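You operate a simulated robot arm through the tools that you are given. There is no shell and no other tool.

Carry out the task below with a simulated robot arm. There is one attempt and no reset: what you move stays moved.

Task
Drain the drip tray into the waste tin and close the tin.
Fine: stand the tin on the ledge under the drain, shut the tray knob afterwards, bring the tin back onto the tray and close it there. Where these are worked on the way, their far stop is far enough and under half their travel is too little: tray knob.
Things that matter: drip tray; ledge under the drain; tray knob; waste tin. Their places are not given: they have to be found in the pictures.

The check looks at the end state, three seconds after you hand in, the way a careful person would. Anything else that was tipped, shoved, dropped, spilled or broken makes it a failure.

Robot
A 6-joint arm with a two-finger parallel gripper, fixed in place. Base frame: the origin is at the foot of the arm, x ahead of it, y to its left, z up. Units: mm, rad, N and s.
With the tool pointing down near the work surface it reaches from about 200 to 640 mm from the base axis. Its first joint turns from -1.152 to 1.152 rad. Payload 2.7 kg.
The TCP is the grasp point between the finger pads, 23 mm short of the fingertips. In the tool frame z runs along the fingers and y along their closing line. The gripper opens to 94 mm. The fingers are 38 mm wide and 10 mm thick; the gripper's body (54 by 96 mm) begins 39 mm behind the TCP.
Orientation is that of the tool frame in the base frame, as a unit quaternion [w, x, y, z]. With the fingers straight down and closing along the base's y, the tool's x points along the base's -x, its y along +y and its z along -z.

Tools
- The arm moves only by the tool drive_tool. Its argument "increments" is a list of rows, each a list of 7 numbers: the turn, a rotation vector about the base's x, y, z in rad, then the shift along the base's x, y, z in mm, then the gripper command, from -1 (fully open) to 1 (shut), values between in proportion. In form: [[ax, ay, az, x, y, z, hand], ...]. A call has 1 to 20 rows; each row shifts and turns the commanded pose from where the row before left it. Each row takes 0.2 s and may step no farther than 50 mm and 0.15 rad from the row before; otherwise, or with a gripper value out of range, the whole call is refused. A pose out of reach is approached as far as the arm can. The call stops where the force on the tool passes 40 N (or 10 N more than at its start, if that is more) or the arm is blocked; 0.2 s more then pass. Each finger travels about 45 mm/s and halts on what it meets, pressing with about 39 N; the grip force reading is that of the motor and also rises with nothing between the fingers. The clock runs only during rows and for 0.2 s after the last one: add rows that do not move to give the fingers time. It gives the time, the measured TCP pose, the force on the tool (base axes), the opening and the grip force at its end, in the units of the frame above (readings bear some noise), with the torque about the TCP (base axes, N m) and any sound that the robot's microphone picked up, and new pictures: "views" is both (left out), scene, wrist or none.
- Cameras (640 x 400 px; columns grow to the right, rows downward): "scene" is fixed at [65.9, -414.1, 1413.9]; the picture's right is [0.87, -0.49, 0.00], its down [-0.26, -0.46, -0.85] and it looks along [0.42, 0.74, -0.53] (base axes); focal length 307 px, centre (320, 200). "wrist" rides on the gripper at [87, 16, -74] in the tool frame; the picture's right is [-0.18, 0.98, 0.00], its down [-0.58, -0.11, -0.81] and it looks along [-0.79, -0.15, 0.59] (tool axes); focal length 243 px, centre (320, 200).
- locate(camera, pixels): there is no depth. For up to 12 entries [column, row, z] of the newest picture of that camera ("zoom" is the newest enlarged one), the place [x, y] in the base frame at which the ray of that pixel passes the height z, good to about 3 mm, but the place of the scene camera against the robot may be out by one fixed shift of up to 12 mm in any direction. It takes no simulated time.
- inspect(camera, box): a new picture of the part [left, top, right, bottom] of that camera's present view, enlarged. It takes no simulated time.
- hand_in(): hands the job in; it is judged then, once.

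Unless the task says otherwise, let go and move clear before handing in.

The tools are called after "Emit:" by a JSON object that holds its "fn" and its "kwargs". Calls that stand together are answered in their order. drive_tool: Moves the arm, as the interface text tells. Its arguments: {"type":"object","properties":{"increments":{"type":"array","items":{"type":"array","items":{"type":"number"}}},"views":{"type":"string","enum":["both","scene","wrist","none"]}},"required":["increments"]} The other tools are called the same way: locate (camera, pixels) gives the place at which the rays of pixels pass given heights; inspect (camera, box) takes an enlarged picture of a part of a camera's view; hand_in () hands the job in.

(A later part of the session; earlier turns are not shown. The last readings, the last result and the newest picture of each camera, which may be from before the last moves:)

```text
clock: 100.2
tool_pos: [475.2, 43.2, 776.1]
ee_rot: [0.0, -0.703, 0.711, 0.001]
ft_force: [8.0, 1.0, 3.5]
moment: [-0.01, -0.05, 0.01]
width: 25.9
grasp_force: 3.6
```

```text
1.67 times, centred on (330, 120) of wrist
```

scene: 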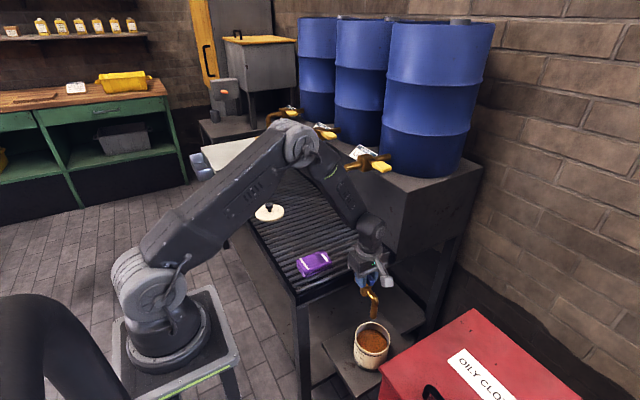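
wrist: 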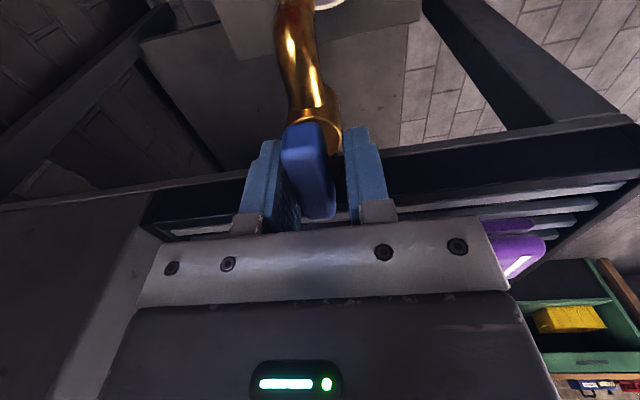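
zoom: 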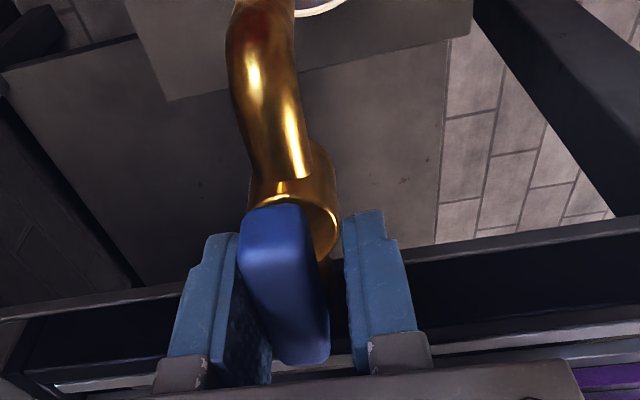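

Tray drained: the bed between the slats has gone dark and the drips have stopped. I'll recentre by 3 mm on the bar and turn the knob back towards shut.

Emit:
{"fn": "drive_tool", "kwargs": {"increments": [[0, 0, 0, 1.5, 0.3, 0, 0.45], [0, 0, 0, 1.5, 0.3, 0, 0.5], [0, 0, -0.1, 0, 0, 0, 0.52], [0, 0, -0.1, 0, 0, 0, 0.52], [0, 0, -0.1, 0, 0, 0, 0.52], [0, 0, -0.1, 0, 0, 0, 0.52], [0, 0, -0.1, 0, 0, 0, 0.52], [0, 0, 0, 0, 0, 0, 0.52]], "views": "wrist"}}

Emit:
{"fn": "inspect", "kwargs": {"camera": "wrist", "box": [200, 0, 460, 240]}}

```text
clock: 102.0
tool_pos: [478.6, 44.9, 776.2]
ee_rot: [0.0, -0.504, 0.864, 0.001]
ft_force: [1.3, -0.8, -0.2]
moment: [-0.02, -0.03, 0.05]
width: 23.0
grasp_force: 0.4
```

wrist: 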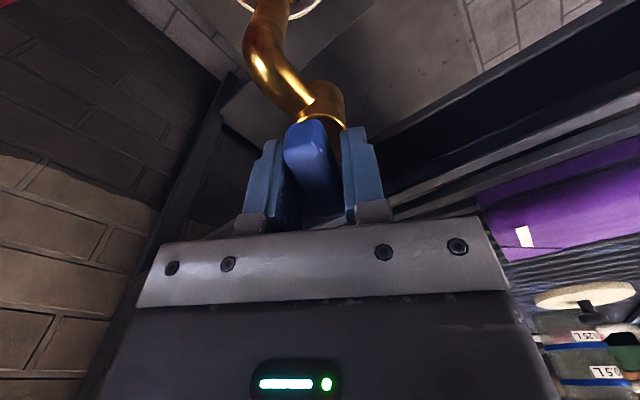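

```text
1.67 times, centred on (330, 120) of wrist
```

zoom: 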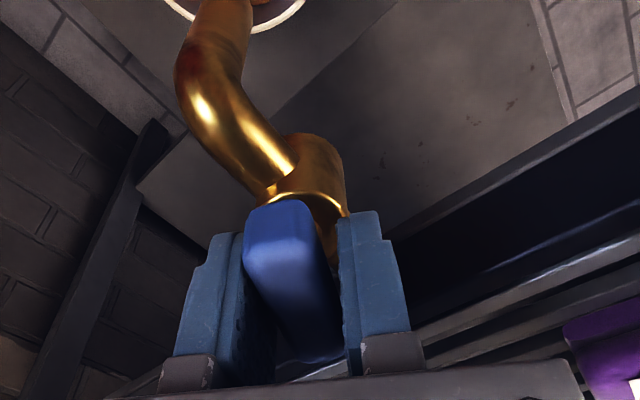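

The knob is following back. I'll continue turning towards the closed stop.

Emit:
{"fn": "drive_tool", "kwargs": {"increments": [[0, 0, -0.1, 0, 0, 0, 0.52], [0, 0, -0.1, 0, 0, 0, 0.52], [0, 0, -0.1, 0, 0, 0, 0.52], [0, 0, -0.1, 0, 0, 0, 0.52], [0, 0, -0.1, 0, 0, 0, 0.52], [0, 0, -0.1, 0, 0, 0, 0.52], [0, 0, -0.1, 0, 0, 0, 0.52], [0, 0, -0.1, 0, 0, 0, 0.52], [0, 0, -0.1, 0, 0, 0, 0.52], [0, 0, 0, 0, 0, 0, 0.52]], "views": "wrist"}}

Emit:
{"fn": "inspect", "kwargs": {"camera": "wrist", "box": [200, 0, 460, 240]}}

```text
clock: 104.2
tool_pos: [478.5, 45.0, 775.5]
ee_rot: [0.0, -0.078, 0.997, 0.001]
ft_force: [-0.2, -1.5, -0.5]
moment: [0.01, 0.0, 0.04]
width: 23.1
grasp_force: 0.2
```

wrist: 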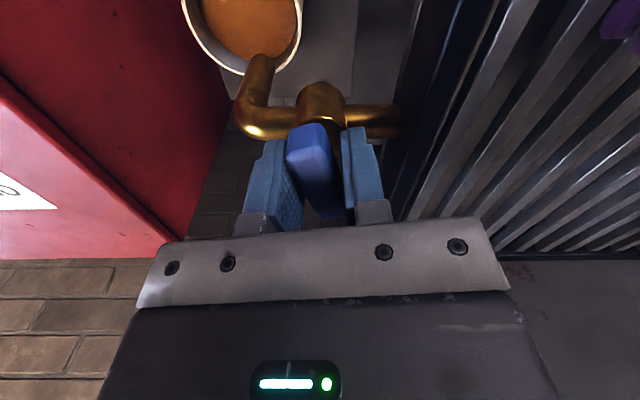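

```text
1.67 times, centred on (330, 120) of wrist
```

zoom: 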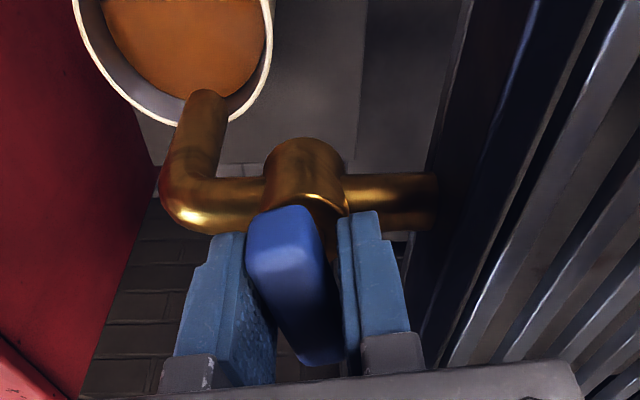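

Still turning freely at tool yaw 0.16. I'll continue in smaller steps until the stop is felt.

Emit:
{"fn": "drive_tool", "kwargs": {"increments": [[0, 0, -0.08, 0, 0, 0, 0.52], [0, 0, -0.08, 0, 0, 0, 0.52], [0, 0, -0.08, 0, 0, 0, 0.52], [0, 0, 0, 0, 0, 0, 0.52]], "views": "wrist"}}

Emit:
{"fn": "inspect", "kwargs": {"camera": "wrist", "box": [200, 0, 460, 240]}}

```text
clock: 105.2
tool_pos: [479.3, 44.7, 776.6]
ee_rot: [0.0, 0.041, 0.999, 0.0]
ft_force: [0.8, -2.3, 0.2]
moment: [-0.01, -0.02, 0.06]
width: 23.3
grasp_force: 0.1
```

wrist: 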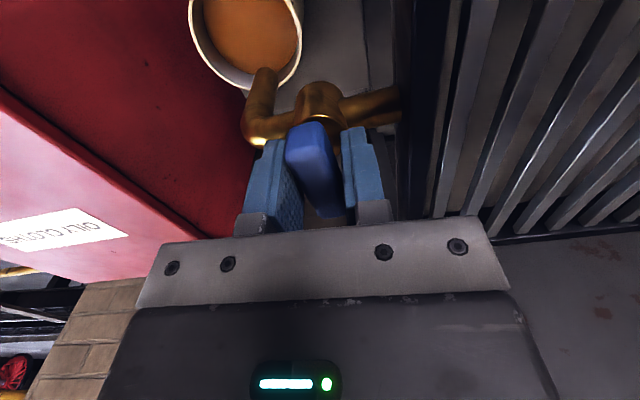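

```text
1.67 times, centred on (330, 120) of wrist
```

zoom: 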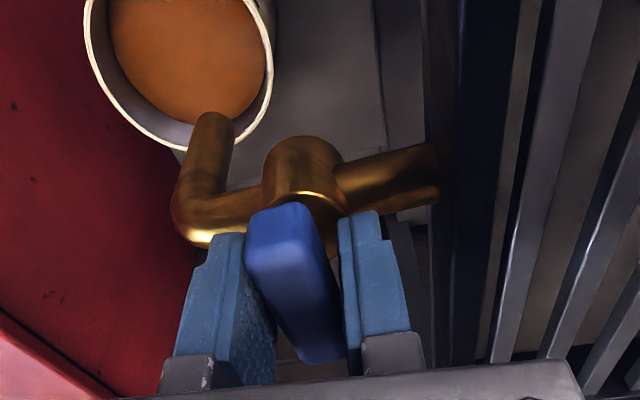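

Emit:
{"fn": "drive_tool", "kwargs": {"increments": [[0, 0, -0.06, 0, 0, 0, 0.52], [0, 0, -0.06, 0, 0, 0, 0.52], [0, 0, -0.06, 0, 0, 0, 0.52], [0, 0, 0, 0, 0, 0, 0.52]], "views": "wrist"}}

Emit:
{"fn": "inspect", "kwargs": {"camera": "wrist", "box": [200, 0, 460, 240]}}

```text
clock: 106.2
tool_pos: [479.9, 45.3, 777.2]
ee_rot: [0.0, 0.129, 0.992, 0.0]
ft_force: [-3.2, -5.9, 5.9]
moment: [0.01, 0.04, 1.54]
width: 27.5
grasp_force: 45.1
```

wrist: 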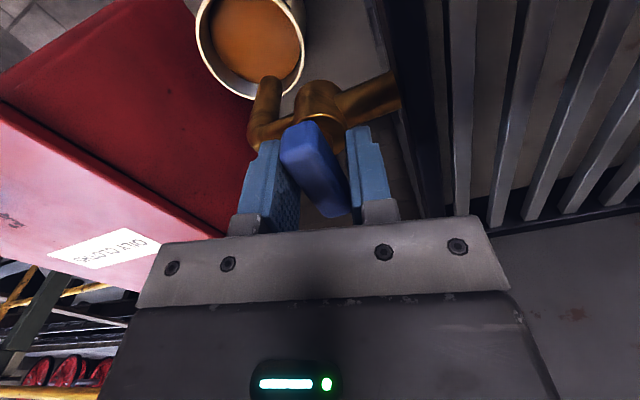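

```text
1.67 times, centred on (330, 120) of wrist
```

zoom: 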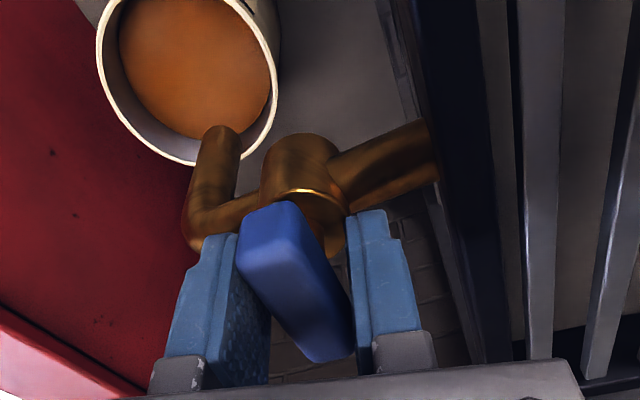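

The closed stop is reached (Mz +1.54 N·m, fingers pried to 27.5 mm). I'll open, square the tool to the bar, and lift off.

Emit:
{"fn": "drive_tool", "kwargs": {"increments": [[0, 0, 0.06, 0, 0, 0, 0.4], [0, 0, 0.06, 0, 0, 0, 0.25], [0, 0, 0.07, -1, 0, 0, 0.2], [0, 0, 0.07, -1, 0, 0, 0.2], [0, 0, 0, 0, 0, 0, 0.2], [0, 0, 0, 0, 0, 20, 0.2], [0, 0, 0, 0, 0, 30, 0.2], [0, 0, 0, 0, 0, 30, 0.2], [0, 0, 0, 0, 0, 20, 0.2], [0, 0, 0, 0, 0, 0, 0.2]], "views": "both"}}

Emit:
{"fn": "inspect", "kwargs": {"camera": "wrist", "box": [200, 0, 460, 160]}}

Emit:
{"fn": "inspect", "kwargs": {"camera": "scene", "box": [330, 255, 420, 375]}}

```text
clock: 108.4
tool_pos: [474.7, 44.1, 876.8]
ee_rot: [0.0, 0.001, 1.0, -0.001]
ft_force: [0.7, 0.4, 0.5]
moment: [0.02, 0.0, -0.02]
width: 37.7
grasp_force: 0.0
```

scene: 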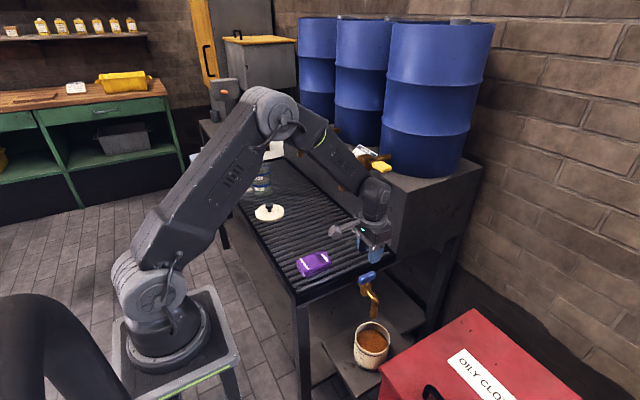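
wrist: 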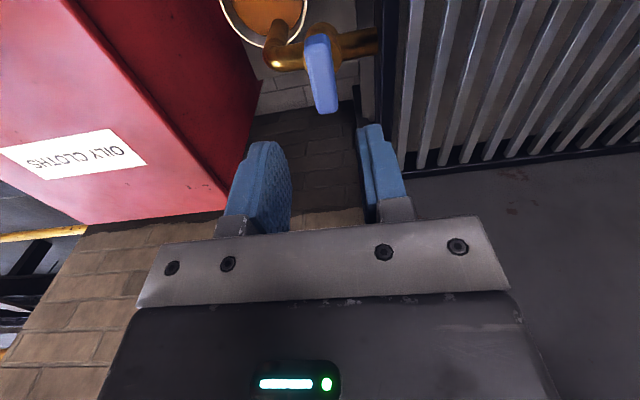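

```text
2.46 times, centred on (330, 80) of wrist
```

zoom: 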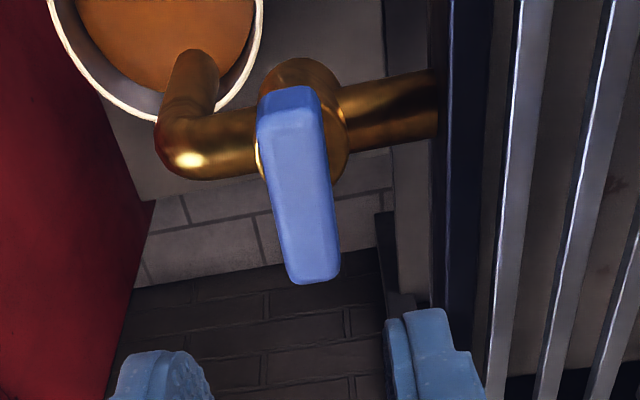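

```text
3.33 times, centred on (375, 315) of scene
```

zoom: 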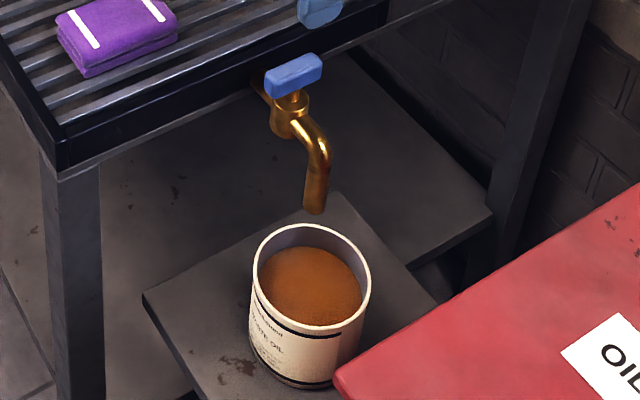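

The knob is back across the pipe as at the start, and the tin stands undisturbed. I'll go back to the approach column with the −10° tool lean to fetch the tin.

Emit:
{"fn": "drive_tool", "kwargs": {"increments": [[0, 0, 0, -5, -5, 20, 0.25], [0, 0, 0, -10, -18, 20, 0.25], [0, 0, 0, -12, -22, 15, 0.25], [0, 0, 0, -12, -24, 2, 0.25], [0, 0.0864, 0, -12, -24, 0, 0.25], [0, 0.0864, 0, -12, -24, 0, 0.25], [0, 0, 0, -3.5, -3.5, 0, 0.25], [0, 0, 0, 0, 0, 0, 0.25]], "views": "both"}}

Emit:
{"fn": "inspect", "kwargs": {"camera": "wrist", "box": [320, 0, 480, 120]}}

```text
clock: 110.2
tool_pos: [412.8, -75.8, 932.4]
ee_rot: [-0.086, 0.001, 0.996, 0.0]
ft_force: [-0.3, -0.9, -0.4]
moment: [0.0, 0.0, 0.02]
width: 35.5
grasp_force: 0.1
```

scene: 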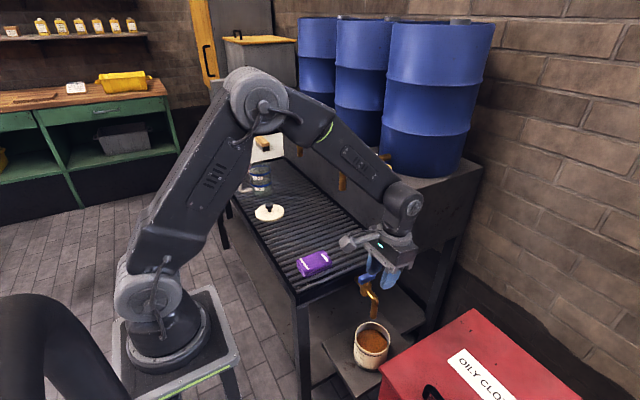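
wrist: 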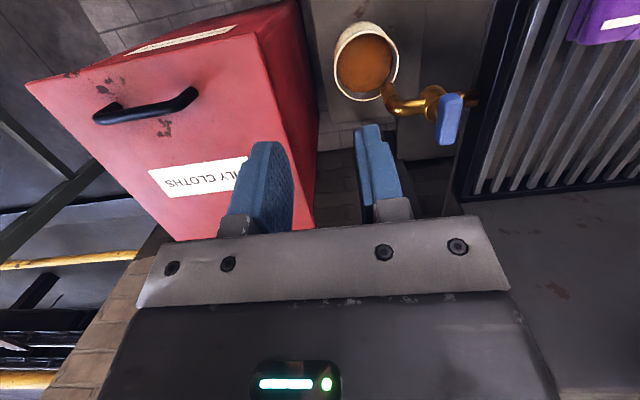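

```text
3.33 times, centred on (400, 60) of wrist
```

zoom: 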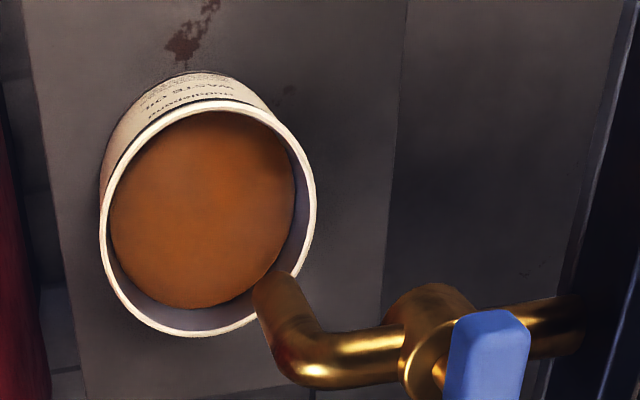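

The tin is unchanged and there are no spills on the ledge. I'll descend the tested column to z≈640, above rim height.

Emit:
{"fn": "drive_tool", "kwargs": {"increments": [[0, 0, 0, -4, 0, -20, 0.25], [0, 0, 0, 0, 0, -28, 0.25], [0, 0, 0, 0, 0, -28, 0.25], [0, 0, 0, 0, 0, -28, 0.25], [0, 0, 0, 0, 0, -28, 0.25], [0, 0, 0, 0, 0, -28, 0.25], [0, 0, 0, 0, 0, -28, 0.25], [0, 0, 0, 0, 0, -28, 0.25], [0, 0, 0, 0, 0, -28, 0.25], [0, 0, 0, 0, 0, -28, 0.25], [0, 0, 0, 0, 0, -20, 0.25], [0, 0, 0, 0, 0, 0, 0.25]], "views": "both"}}

```text
clock: 112.8
tool_pos: [406.4, -77.4, 640.9]
ee_rot: [-0.085, 0.001, 0.996, 0.0]
ft_force: [-0.7, 0.8, 0.2]
moment: [-0.02, -0.01, -0.01]
width: 35.3
grasp_force: 0.1
```

scene: 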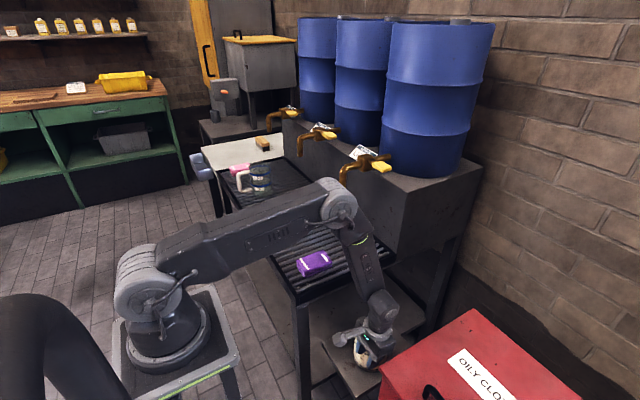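
wrist: 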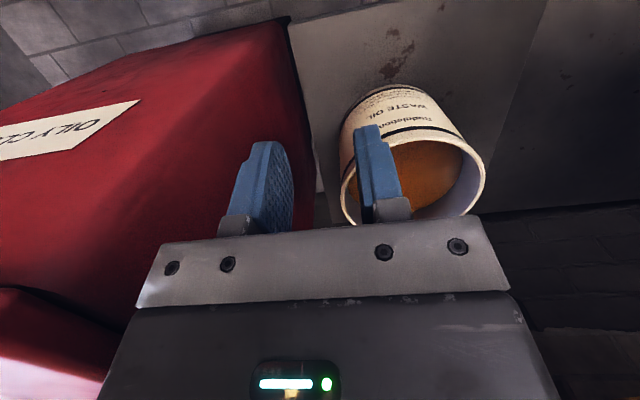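

I'll slide in over the tin's near wall, with fingertips staying about 15 mm above the rim.

Emit:
{"fn": "drive_tool", "kwargs": {"increments": [[0, 0, 0, 10, 2, 0, 0.25], [0, 0, 0, 10, 2, 0, 0.25], [0, 0, 0, 10, 2, 0, 0.25], [0, 0, 0, 10, 1, 0, 0.25], [0, 0, 0, 10, 1, 0, 0.25], [0, 0, 0, 7, 0.5, 0, 0.25], [0, 0, 0, 0, 0, 0, 0.25]], "views": "both"}}

Emit:
{"fn": "inspect", "kwargs": {"camera": "wrist", "box": [260, 0, 540, 220]}}

```text
clock: 114.4
tool_pos: [463.4, -68.7, 641.5]
ee_rot: [-0.087, 0.0, 0.996, 0.0]
ft_force: [-0.8, -0.1, -0.2]
moment: [-0.02, -0.01, 0.03]
width: 35.2
grasp_force: 0.1
```

scene: 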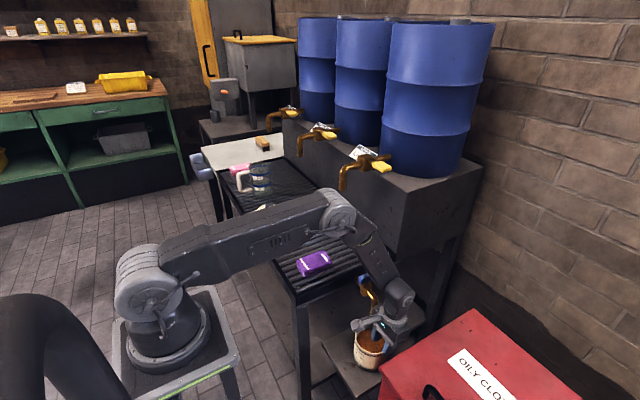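
wrist: 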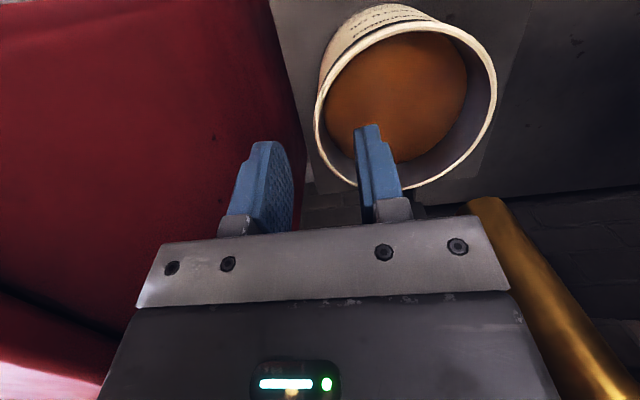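

```text
1.82 times, centred on (400, 110) of wrist
```

zoom: 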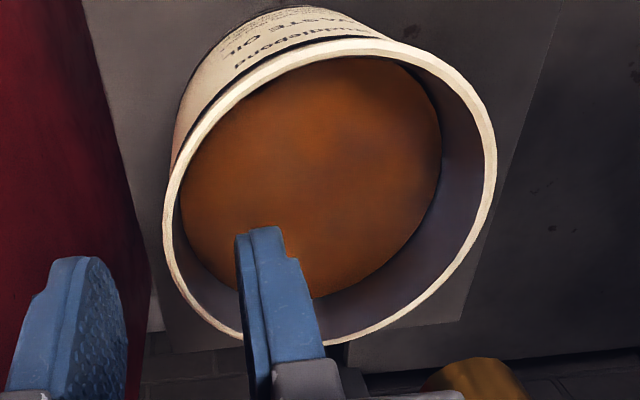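

Emit:
{"fn": "locate", "kwargs": {"camera": "zoom", "pixels": [[163, 215, 597], [172, 168, 597], [210, 110, 597], [280, 58, 597], [370, 40, 597], [440, 65, 597], [485, 115, 597], [496, 165, 597], [485, 220, 597], [440, 285, 597], [380, 325, 597], [190, 300, 597]]}}

```text
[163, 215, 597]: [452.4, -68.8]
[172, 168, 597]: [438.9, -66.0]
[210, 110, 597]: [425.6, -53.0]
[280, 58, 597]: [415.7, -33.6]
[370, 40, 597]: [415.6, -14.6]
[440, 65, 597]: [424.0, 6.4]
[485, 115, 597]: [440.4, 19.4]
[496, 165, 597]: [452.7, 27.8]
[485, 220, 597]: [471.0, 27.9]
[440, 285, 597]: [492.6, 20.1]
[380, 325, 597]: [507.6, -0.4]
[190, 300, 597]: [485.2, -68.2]
```

The tin is centred at (464.5, −21), so the TCP is already on the wall line. I'll descend about 56 mm to straddle the wall.

Emit:
{"fn": "drive_tool", "kwargs": {"increments": [[0, 0, 0, 1, 0, -12, 0.25], [0, 0, 0, 0, 0, -14, 0.25], [0, 0, 0, 0, 0, -14, 0.25], [0, 0, 0, 0, 0, -10, 0.25], [0, 0, 0, 0, 0, -5.5, 0.25], [0, 0, 0, 0, 0, 0, 0.25]], "views": "both"}}

Emit:
{"fn": "inspect", "kwargs": {"camera": "wrist", "box": [260, 60, 540, 240]}}

```text
clock: 115.8
tool_pos: [463.4, -66.6, 587.0]
ee_rot: [-0.086, 0.001, 0.996, 0.0]
ft_force: [-0.7, 0.8, 0.7]
moment: [0.02, 0.0, 0.02]
width: 35.6
grasp_force: 0.1
```

scene: 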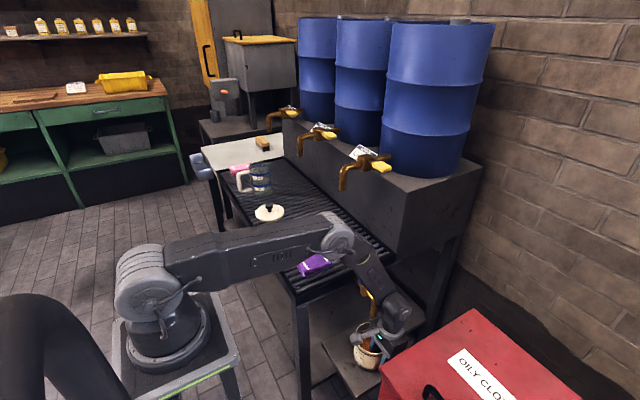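
wrist: 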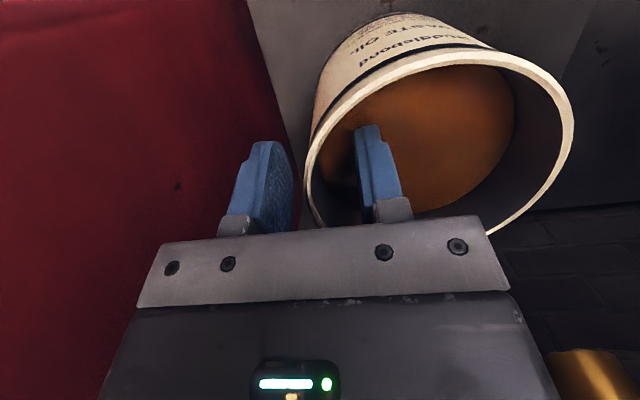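

```text
2.22 times, centred on (400, 150) of wrist
```

zoom: 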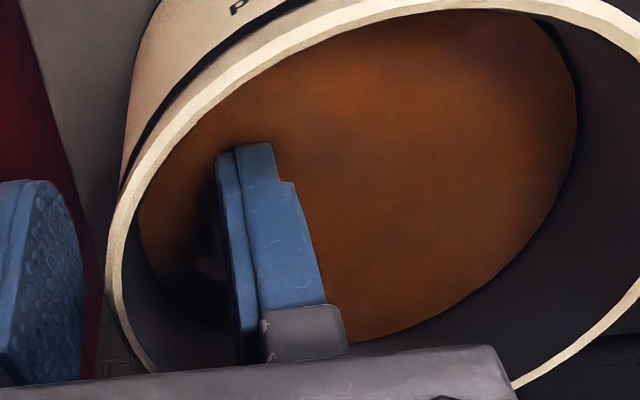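

The wall lies a few mm towards −y of the finger midpoint, so I'll shift by −2.5 mm and then close gently.

Emit:
{"fn": "drive_tool", "kwargs": {"increments": [[0, 0, 0, 0, -2.5, 0, 0.25], [0, 0, 0, 0, 0, 0, 0.4], [0, 0, 0, 0, 0, 0, 0.55], [0, 0, 0, 0, 0, 0, 0.68], [0, 0, 0, 0, 0, 0, 0.78], [0, 0, 0, 0, 0, 0, 0.86], [0, 0, 0, 0, 0, 0, 1], [0, 0, 0, 0, 0, 0, 1], [0, 0, 0, 0, 0, 0, 1]], "views": "both"}}

Emit:
{"fn": "inspect", "kwargs": {"camera": "scene", "box": [340, 290, 410, 380]}}

```text
clock: 117.8
tool_pos: [465.8, -69.1, 585.6]
ee_rot: [-0.086, 0.001, 0.996, 0.0]
ft_force: [1.9, 0.1, 0.8]
moment: [0.25, 0.02, -0.16]
width: 9.2
grasp_force: 39.2
```

scene: 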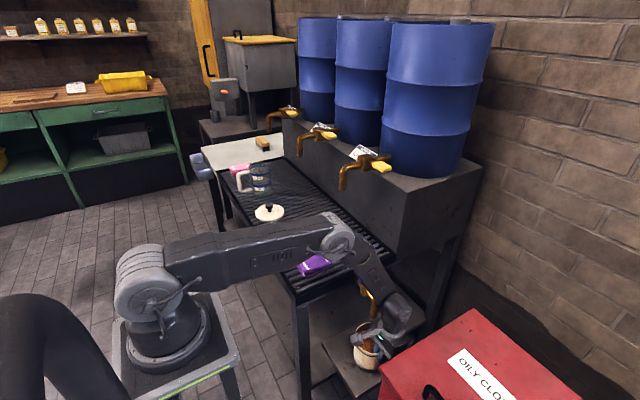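
wrist: 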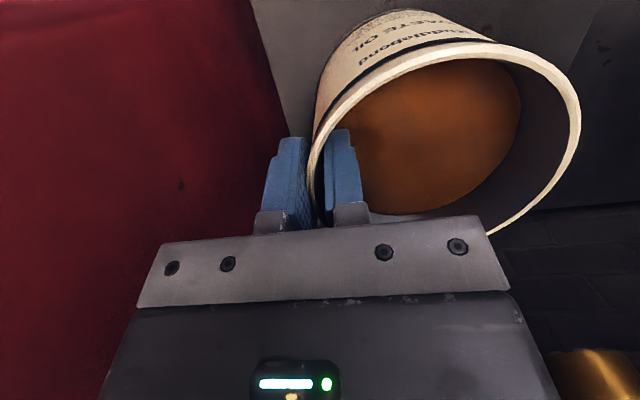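

```text
4.44 times, centred on (375, 335) of scene
```

zoom: 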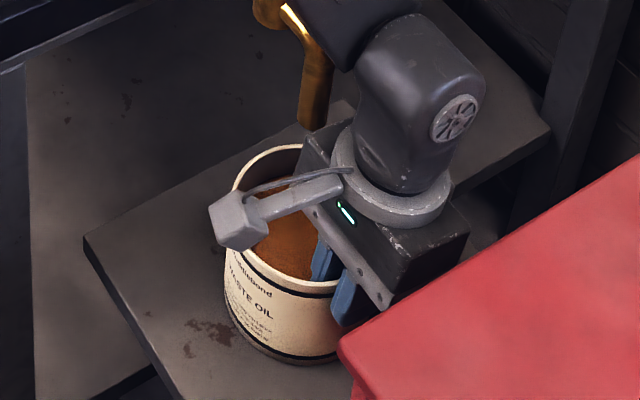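

The wall is gripped at 9.2 mm. I'll lift very slowly by a few mm and check load and tilt.

Emit:
{"fn": "drive_tool", "kwargs": {"increments": [[0, 0, 0, 0, 0, 1.5, 1], [0, 0, 0, 0, 0, 2, 1], [0, 0, 0, 0, 0, 2.5, 1], [0, 0, 0, 0, 0, 3, 1], [0, 0, 0, 0, 0, 3, 1], [0, 0, 0, 0, 0, 3, 1], [0, 0, 0, 0, 0, 0, 1]], "views": "both"}}

Emit:
{"fn": "inspect", "kwargs": {"camera": "scene", "box": [340, 290, 410, 380]}}

```text
clock: 119.4
tool_pos: [465.1, -69.0, 599.3]
ee_rot: [-0.086, 0.001, 0.996, -0.001]
ft_force: [-0.6, -0.6, -5.5]
moment: [-0.24, 0.0, 0.01]
width: 8.9
grasp_force: 38.6
```

scene: 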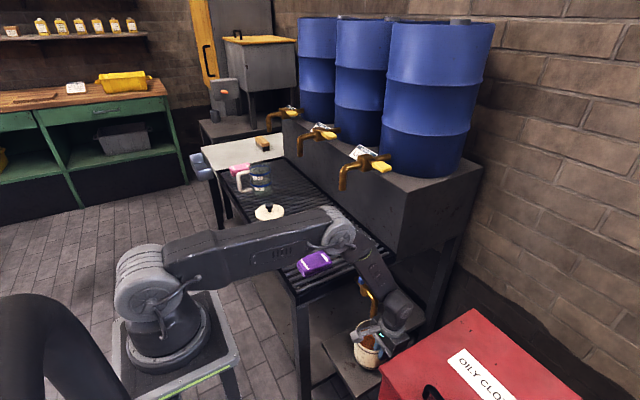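
wrist: 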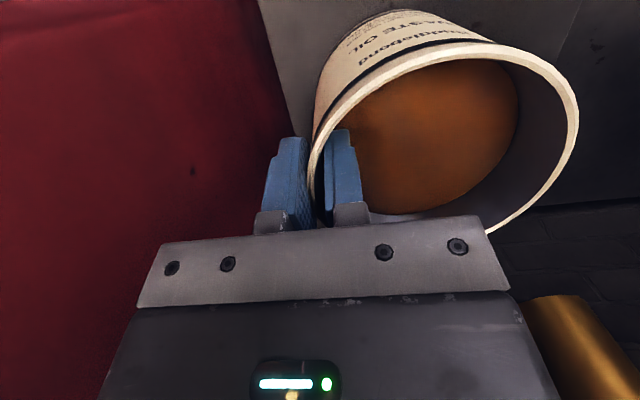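

```text
4.44 times, centred on (375, 335) of scene
```

zoom: 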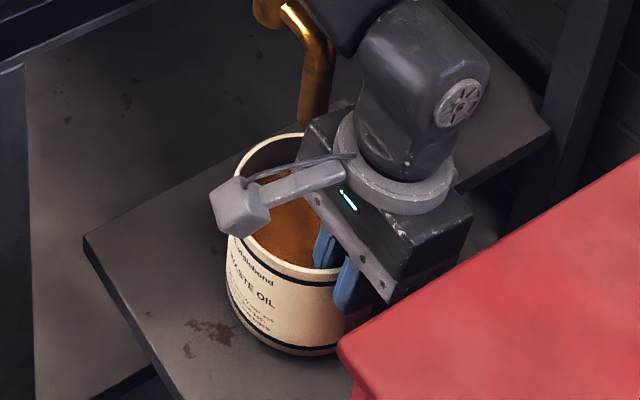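

Lifted with a 5.5 N load and the rim essentially level. I'll slide out from under the spout gently.

Emit:
{"fn": "drive_tool", "kwargs": {"increments": [[0, 0, 0, -2, 0, 0, 1], [0, 0, 0, -4, -0.5, 0, 1], [0, 0, 0, -5, -0.5, 0, 1], [0, 0, 0, -6, -0.7, 0, 1], [0, 0, 0, -6, -0.7, 0, 1], [0, 0, 0, -6, -0.7, 0, 1], [0, 0, 0, -6, -0.7, 0, 1], [0, 0, 0, -6, -0.7, 0, 1], [0, 0, 0, -6, -0.7, 0, 1], [0, 0, 0, -5, -0.5, 0, 1], [0, 0, 0, -3, -0.5, 0, 1], [0, 0, 0, -2, 0, 0, 1], [0, 0, 0, 0, 0, 0, 1]], "views": "both"}}

```text
clock: 122.2
tool_pos: [408.0, -75.9, 600.5]
ee_rot: [-0.087, 0.001, 0.996, 0.0]
ft_force: [-0.3, -1.1, -5.5]
moment: [-0.23, 0.0, 0.04]
width: 8.6
grasp_force: 39.1
```

scene: 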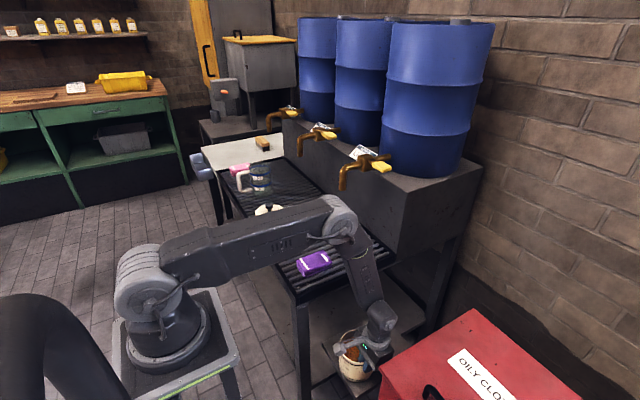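
wrist: 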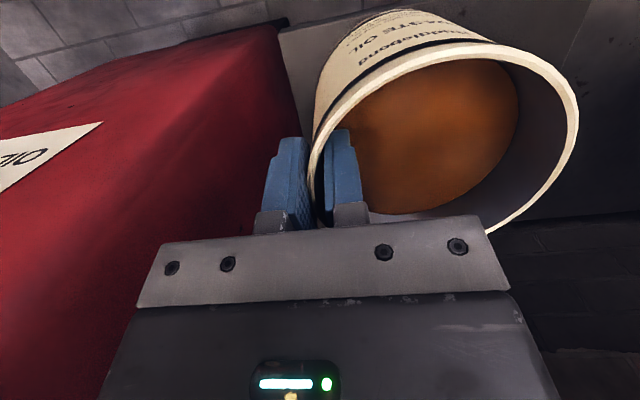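

The tin is out, level, and the grip is steady. I'll raise it smoothly up the column.

Emit:
{"fn": "drive_tool", "kwargs": {"increments": [[0, 0, 0, 0, 0, 4, 1], [0, 0, 0, 0, 0, 8, 1], [0, 0, 0, 0, 0, 13, 1], [0, 0, 0, 0, 0, 18, 1], [0, 0, 0, 0, 0, 20, 1], [0, 0, 0, 0, 0, 20, 1], [0, 0, 0, 0, 0, 20, 1], [0, 0, 0, 0, 0, 20, 1], [0, 0, 0, 0, 0, 20, 1], [0, 0, 0, 0, 0, 20, 1], [0, 0, 0, 0, 0, 20, 1], [0, 0, 0, 0, 0, 20, 1], [0, 0, 0, 0, 0, 20, 1], [0, 0, 0, 0, 0, 20, 1], [0, 0, 0, 0, 0, 20, 1], [0, 0, 0, 0, 0, 20, 1], [0, 0, 0, 0, 0, 20, 1], [0, 0, 0, 0, 0, 18, 1], [0, 0, 0, 0, 0, 10, 1], [0, 0, 0, 0, 0, 5, 1]], "views": "both"}}

```text
clock: 126.4
tool_pos: [407.5, -74.3, 936.8]
ee_rot: [-0.086, 0.0, 0.996, 0.0]
ft_force: [-0.3, 0.5, -5.9]
moment: [-0.26, 0.01, 0.01]
width: 9.0
grasp_force: 38.4
```

scene: 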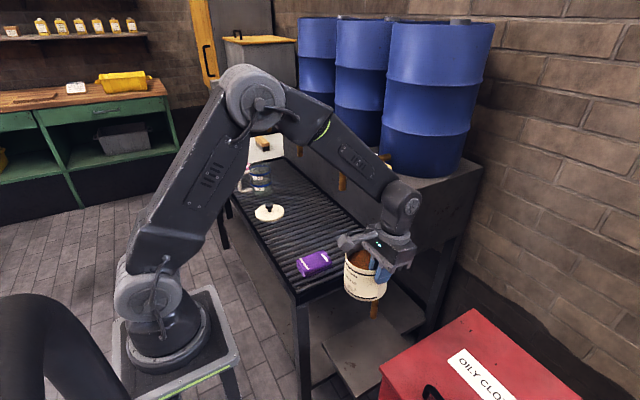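
wrist: 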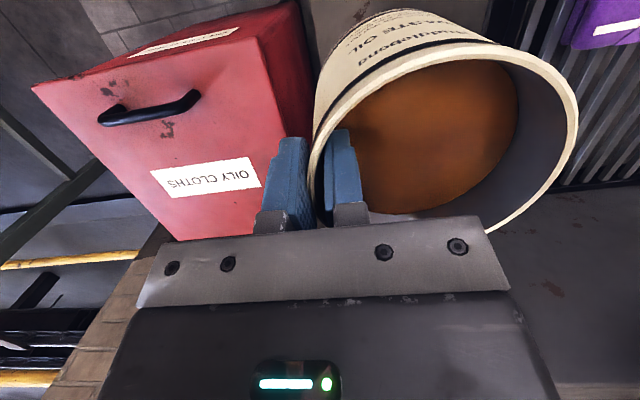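

Height reached with the oil level steady in the tin. I'll carry it smoothly along +y back to its original spot on the tray.

Emit:
{"fn": "drive_tool", "kwargs": {"increments": [[0, 0, 0, 0, 5, 0, 1], [0, 0, 0, 0, 10, 0, 1], [0, 0, 0, -3, 16, 0, 1], [0, 0, 0, -5, 20, 0, 1], [0, 0, 0, -5, 20, 0, 1], [0, 0, 0, -5, 20, 0, 1], [0, 0, 0, -5, 20, 0, 1], [0, 0, 0, -5, 20, 0, 1], [0, 0, 0, -5, 20, 0, 1], [0, 0, 0, -4, 20, 0, 1], [0, 0, 0, 0, 20, 0, 1], [0, 0, 0, 0, 20, 0, 1], [0, 0, 0, 0, 20, 0, 1], [0, 0, 0, 0, 20, 0, 1], [0, 0, 0, 0, 20, 0, 1], [0, 0, 0, 0, 20, 0, 1], [0, 0, 0, 0, 20, 0, 1], [0, 0, 0, 0, 20, 0, 1], [0, 0, 0, 0, 18, 0, 1], [0, 0, 0, 0, 11, 0, 1]], "views": "both"}}

Emit:
{"fn": "inspect", "kwargs": {"camera": "scene", "box": [220, 130, 340, 250]}}

```text
clock: 130.6
tool_pos: [369.3, 283.2, 936.2]
ee_rot: [-0.086, 0.001, 0.996, 0.001]
ft_force: [-0.2, -0.1, -5.4]
moment: [-0.27, 0.0, 0.02]
width: 8.6
grasp_force: 39.2
```

scene: 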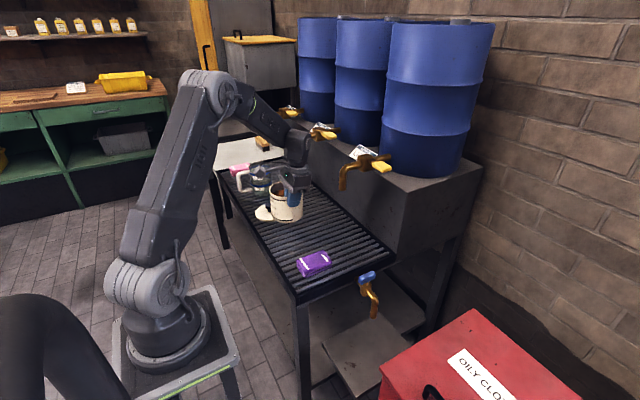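
wrist: 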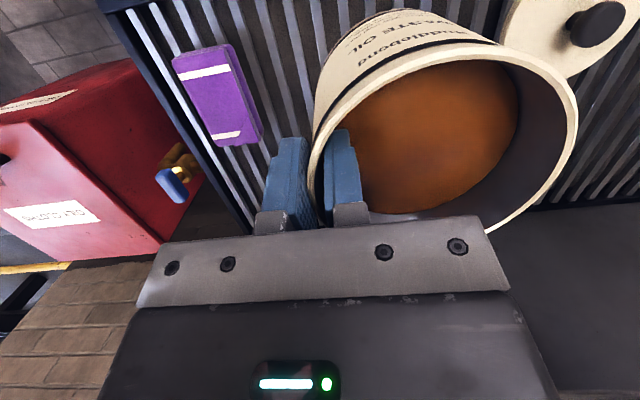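

```text
3.33 times, centred on (280, 190) of scene
```

zoom: 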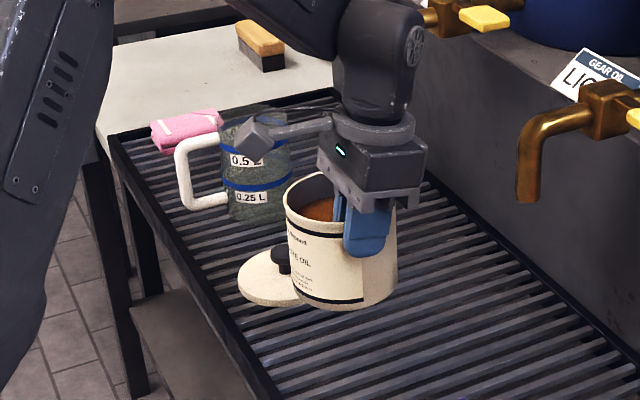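

Over the original spot and steady. I'll lower to just above the slats.

Emit:
{"fn": "drive_tool", "kwargs": {"increments": [[0, 0, 0, 0.5, 0, -5, 1], [0, 0, 0, 0.5, 0, -12, 1], [0, 0, 0, 0, 0, -17, 1], [0, 0, 0, 0, 0, -18, 1], [0, 0, 0, 0, 0, -17, 1], [0, 0, 0, 0, 0, -12, 1], [0, 0, 0, 0, 0, -7, 1], [0, 0, 0, 0, 0, -4, 1], [0, 0, 0, 0, 0, 0, 1]], "views": "none"}}

```text
clock: 132.6
tool_pos: [371.5, 285.8, 844.6]
ee_rot: [-0.086, 0.0, 0.996, 0.001]
ft_force: [0.5, -0.5, -6.7]
moment: [-0.3, -0.01, 0.04]
width: 8.5
grasp_force: 39.0
```

Emit:
{"fn": "drive_tool", "kwargs": {"increments": [[0, 0, 0, 0, 0, -2, 1], [0, 0, 0, 0, 0, -2, 1], [0, 0, 0, 0, 0, -1, 1], [0, 0, 0, 0, 0, 0, 1]], "views": "none"}}

```text
clock: 133.6
tool_pos: [370.4, 285.4, 838.8]
ee_rot: [-0.086, 0.0, 0.996, 0.001]
ft_force: [0.9, 0.3, -5.4]
moment: [-0.24, -0.01, -0.04]
width: 8.6
grasp_force: 39.1
```

Emit:
{"fn": "drive_tool", "kwargs": {"increments": [[0, 0, 0, 0, 0, -1, 1], [0, 0, 0, 0, 0, -1, 1], [0, 0, 0, 0, 0, 0, 1]], "views": "none"}}

```text
clock: 134.4
tool_pos: [372.3, 284.3, 838.6]
ee_rot: [-0.085, 0.0, 0.996, 0.001]
ft_force: [-1.8, -4.3, 10.1]
moment: [0.29, -0.43, -0.03]
width: 8.5
grasp_force: 38.7
```

Contact with the slats. I'll ease up slightly, then release slowly.

Emit:
{"fn": "drive_tool", "kwargs": {"increments": [[0, 0, 0, 0, 0, 0.5, 1], [0, 0, 0, 0, 0, 0, 0.8], [0, 0, 0, 0, 0, 0, 0.65], [0, 0, 0, 0, 0, 0, 0.5], [0, 0, 0, 0, 0, 0, 0.35], [0, 0, 0, 0, 0, 0, 0.25], [0, 0, 0, 0, 0, 10, 0.25], [0, 0, 0, 0, 0, 20, 0.25], [0, 0, 0, 0, 0, 25, 0.25], [0, 0, 0, 0, 0, 25, 0.25], [0, 0, 0, 0, 0, 20, 0.25], [0, 0, 0, 0, 0, 0, 0.25]], "views": "both"}}

Emit:
{"fn": "inspect", "kwargs": {"camera": "scene", "box": [230, 150, 330, 250]}}

Emit:
{"fn": "inspect", "kwargs": {"camera": "wrist", "box": [290, 0, 640, 180]}}

```text
clock: 137.0
tool_pos: [371.2, 282.4, 940.3]
ee_rot: [-0.087, 0.001, 0.996, 0.0]
ft_force: [0.0, 0.1, 0.4]
moment: [0.0, 0.01, -0.06]
width: 35.5
grasp_force: 0.0
```

scene: 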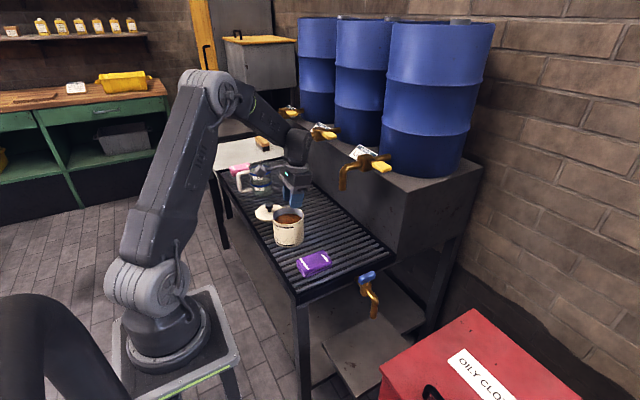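
wrist: 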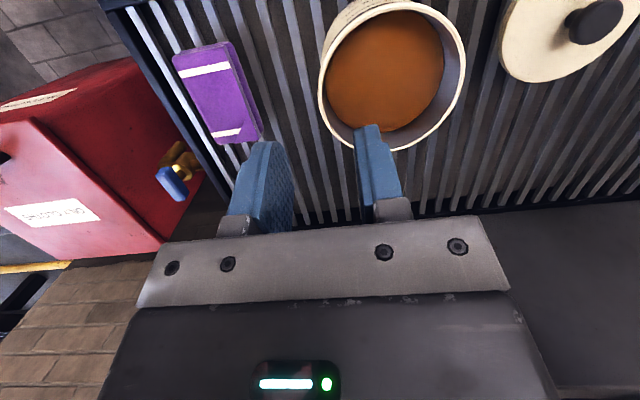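

```text
4.00 times, centred on (280, 200) of scene
```

zoom: 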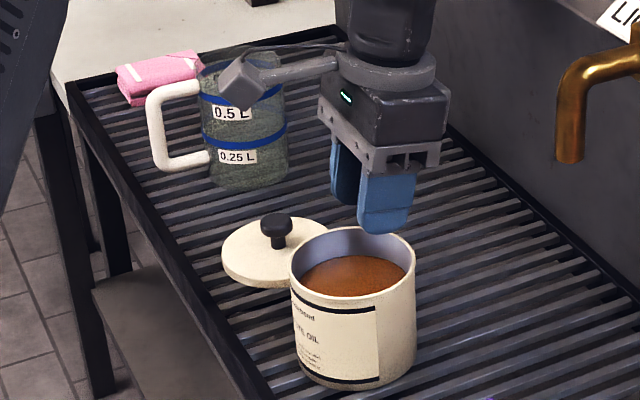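

```text
1.83 times, centred on (465, 90) of wrist
```

zoom: 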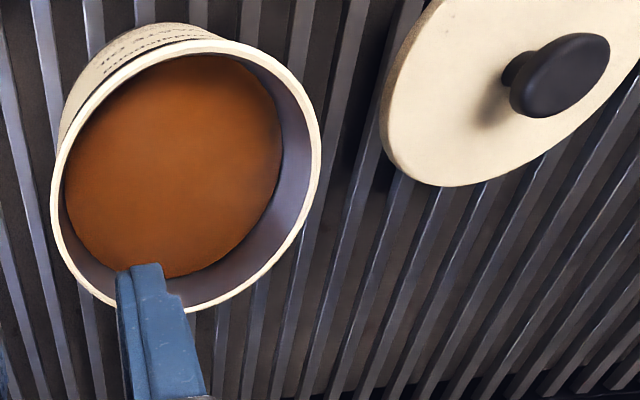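

The tin is back on the tray, upright with its oil. I'll straighten the tool and move over towards the lid to see its shape and knob.

Emit:
{"fn": "locate", "kwargs": {"camera": "zoom", "pixels": [[50, 200, 847], [80, 100, 847], [130, 55, 847], [190, 38, 847], [260, 60, 847], [305, 105, 847], [320, 150, 847], [300, 220, 847], [250, 280, 847], [190, 311, 847], [90, 290, 847], [60, 245, 847]]}}

Emit:
{"fn": "drive_tool", "kwargs": {"increments": [[0, -0.0864, 0, -5, 15, 5, 0.25], [0, -0.0864, 0, -8, 25, 5, 0.25], [0, 0, 0, -8, 25, 0, 0.25], [0, 0, 0, -8, 25, 0, 0.25], [0, 0, 0, -8, 25, 0, 0.25], [0, 0, 0, -4, 25, 0, 0.25], [0, 0, 0, 0, 8, 0, 0.25], [0, 0, 0, 0, 0, 0, 0.25]], "views": "both"}}

Emit:
{"fn": "inspect", "kwargs": {"camera": "wrist", "box": [220, 0, 520, 180]}}

```text
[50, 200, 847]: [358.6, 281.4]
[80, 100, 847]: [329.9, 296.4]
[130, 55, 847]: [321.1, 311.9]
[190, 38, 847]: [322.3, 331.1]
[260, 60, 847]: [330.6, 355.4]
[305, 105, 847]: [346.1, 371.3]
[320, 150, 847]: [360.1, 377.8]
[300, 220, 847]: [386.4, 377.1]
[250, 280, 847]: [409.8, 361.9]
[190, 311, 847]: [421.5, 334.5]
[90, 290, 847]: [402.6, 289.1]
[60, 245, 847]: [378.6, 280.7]
```

```text
clock: 138.8
tool_pos: [329.5, 431.9, 948.7]
ee_rot: [0.0, 0.001, 1.0, 0.0]
ft_force: [0.0, 0.2, 0.6]
moment: [-0.01, 0.04, -0.01]
width: 35.2
grasp_force: 0.0
```

scene: 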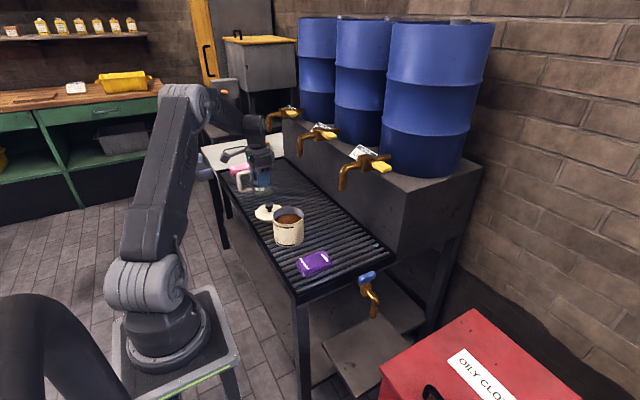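
wrist: 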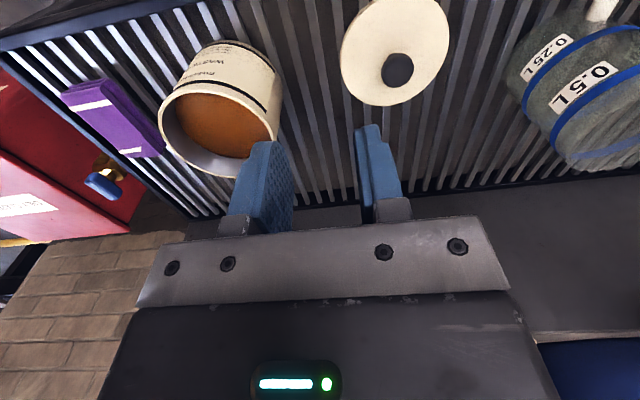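

```text
2.13 times, centred on (370, 90) of wrist
```

zoom: 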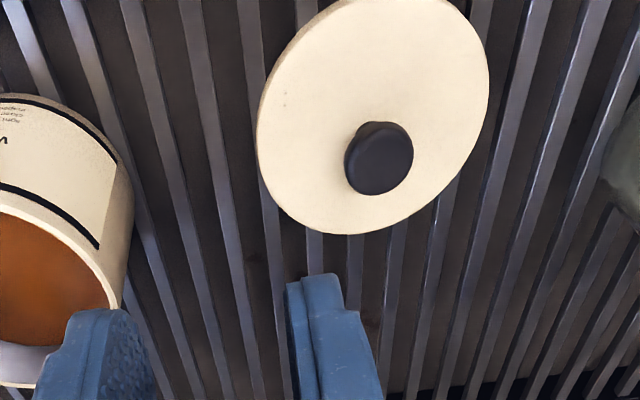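

The lid (knob at zoom (378,158)) lies flat, with the jug beyond it to the right. I'll locate the disc, knob and jug edges.

Emit:
{"fn": "locate", "kwargs": {"camera": "zoom", "pixels": [[257, 130, 758], [272, 195, 758], [345, 235, 758], [420, 212, 758], [475, 145, 758], [490, 80, 758], [470, 22, 758], [300, 28, 758], [380, 165, 795], [380, 165, 785], [365, 135, 765], [600, 150, 800]]}}

Emit:
{"fn": "inspect", "kwargs": {"camera": "scene", "box": [225, 150, 325, 250]}}

```text
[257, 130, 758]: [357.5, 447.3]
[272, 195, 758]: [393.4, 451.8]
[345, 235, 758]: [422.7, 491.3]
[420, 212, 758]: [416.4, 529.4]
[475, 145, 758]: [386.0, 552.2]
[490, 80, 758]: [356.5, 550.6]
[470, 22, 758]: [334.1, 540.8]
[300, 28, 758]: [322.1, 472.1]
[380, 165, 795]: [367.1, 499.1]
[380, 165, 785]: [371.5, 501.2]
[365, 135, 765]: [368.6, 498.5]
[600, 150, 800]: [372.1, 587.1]
```

```text
4.00 times, centred on (275, 200) of scene
```

zoom: 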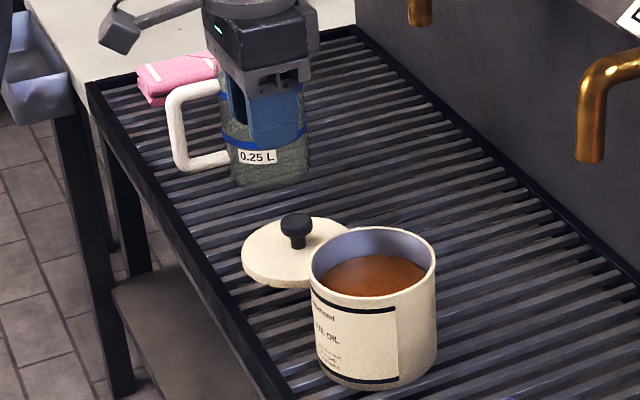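

The lid centre is at about (371, 499) with a mushroom knob roughly 30 mm wide, and the jug starts at y≈587, so there is room. I'll hover above the knob with a 50 mm opening.

Emit:
{"fn": "drive_tool", "kwargs": {"increments": [[0, 0, 0, 10, 18, -10, -0.1], [0, 0, 0, 10, 18, -15, -0.1], [0, 0, 0, 10, 18, -20, -0.1], [0, 0, 0, 10, 12, -20, -0.1], [0, 0, 0, 0, 0, -13, -0.1], [0, 0, 0, 0, 0, 0, -0.1]], "views": "both"}}

Emit:
{"fn": "inspect", "kwargs": {"camera": "wrist", "box": [200, 0, 460, 200]}}

Emit:
{"fn": "inspect", "kwargs": {"camera": "scene", "box": [225, 130, 325, 250]}}

```text
clock: 140.2
tool_pos: [370.2, 499.0, 871.2]
ee_rot: [0.0, 0.0, 1.0, 0.001]
ft_force: [-0.6, -1.2, 1.1]
moment: [0.01, -0.05, 0.01]
width: 51.5
grasp_force: 0.0
```

scene: 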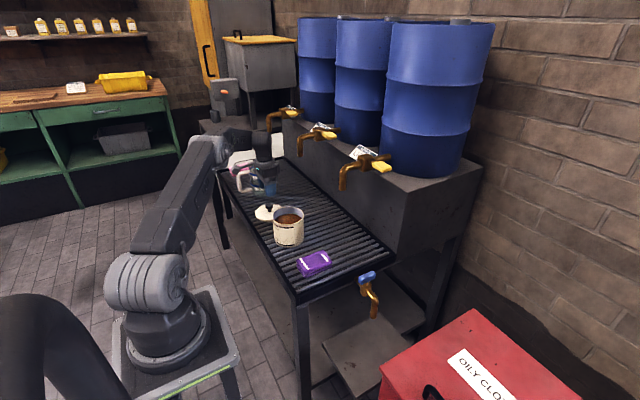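
wrist: 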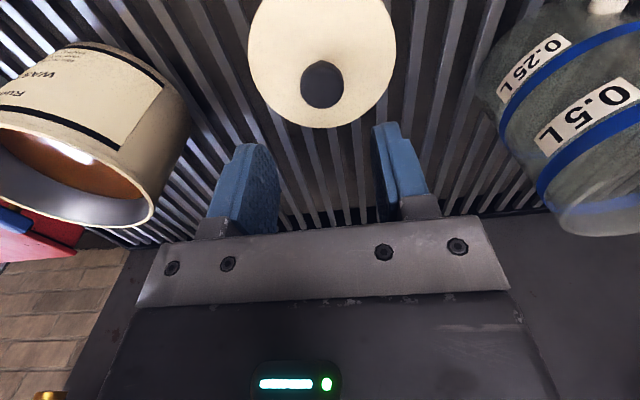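

```text
2.00 times, centred on (330, 100) of wrist
```

zoom: 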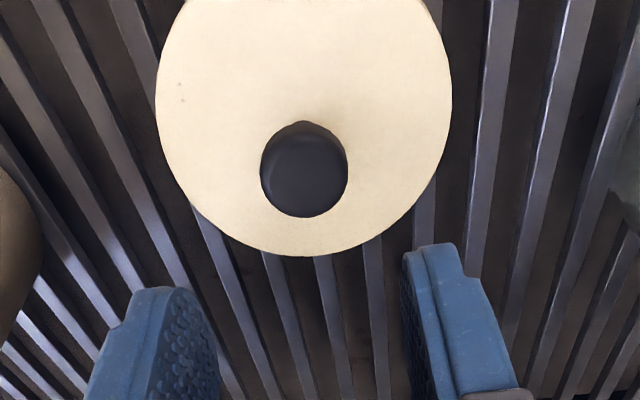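

```text
3.33 times, centred on (275, 190) of scene
```

zoom: 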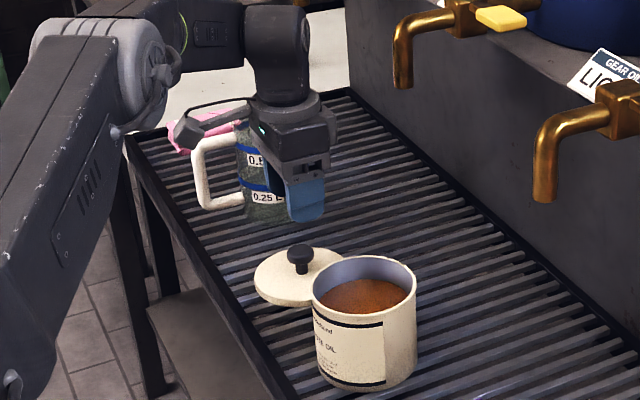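

Emit:
{"fn": "locate", "kwargs": {"camera": "wrist", "pixels": [[322, 85, 798], [322, 85, 790], [322, 62, 765], [249, 50, 762], [396, 50, 762], [322, 128, 762], [260, 88, 762], [385, 90, 762], [481, 85, 755], [500, 120, 800], [545, 195, 850], [560, 225, 870]]}}

Emit:
{"fn": "inspect", "kwargs": {"camera": "wrist", "box": [440, 0, 640, 250]}}

```text
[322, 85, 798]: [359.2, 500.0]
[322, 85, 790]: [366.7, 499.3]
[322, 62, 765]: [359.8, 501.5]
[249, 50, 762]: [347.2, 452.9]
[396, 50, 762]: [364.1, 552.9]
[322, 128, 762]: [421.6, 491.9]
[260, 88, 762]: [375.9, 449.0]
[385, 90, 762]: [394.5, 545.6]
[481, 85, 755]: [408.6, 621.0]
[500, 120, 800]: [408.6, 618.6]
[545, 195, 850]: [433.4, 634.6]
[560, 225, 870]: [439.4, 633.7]
```

```text
1.60 times, centred on (540, 125) of wrist
```

zoom: 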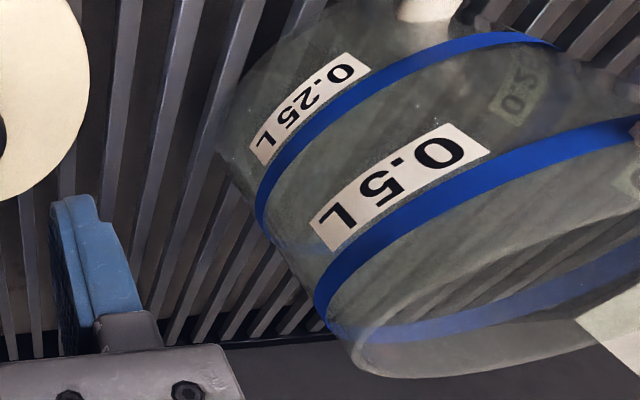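

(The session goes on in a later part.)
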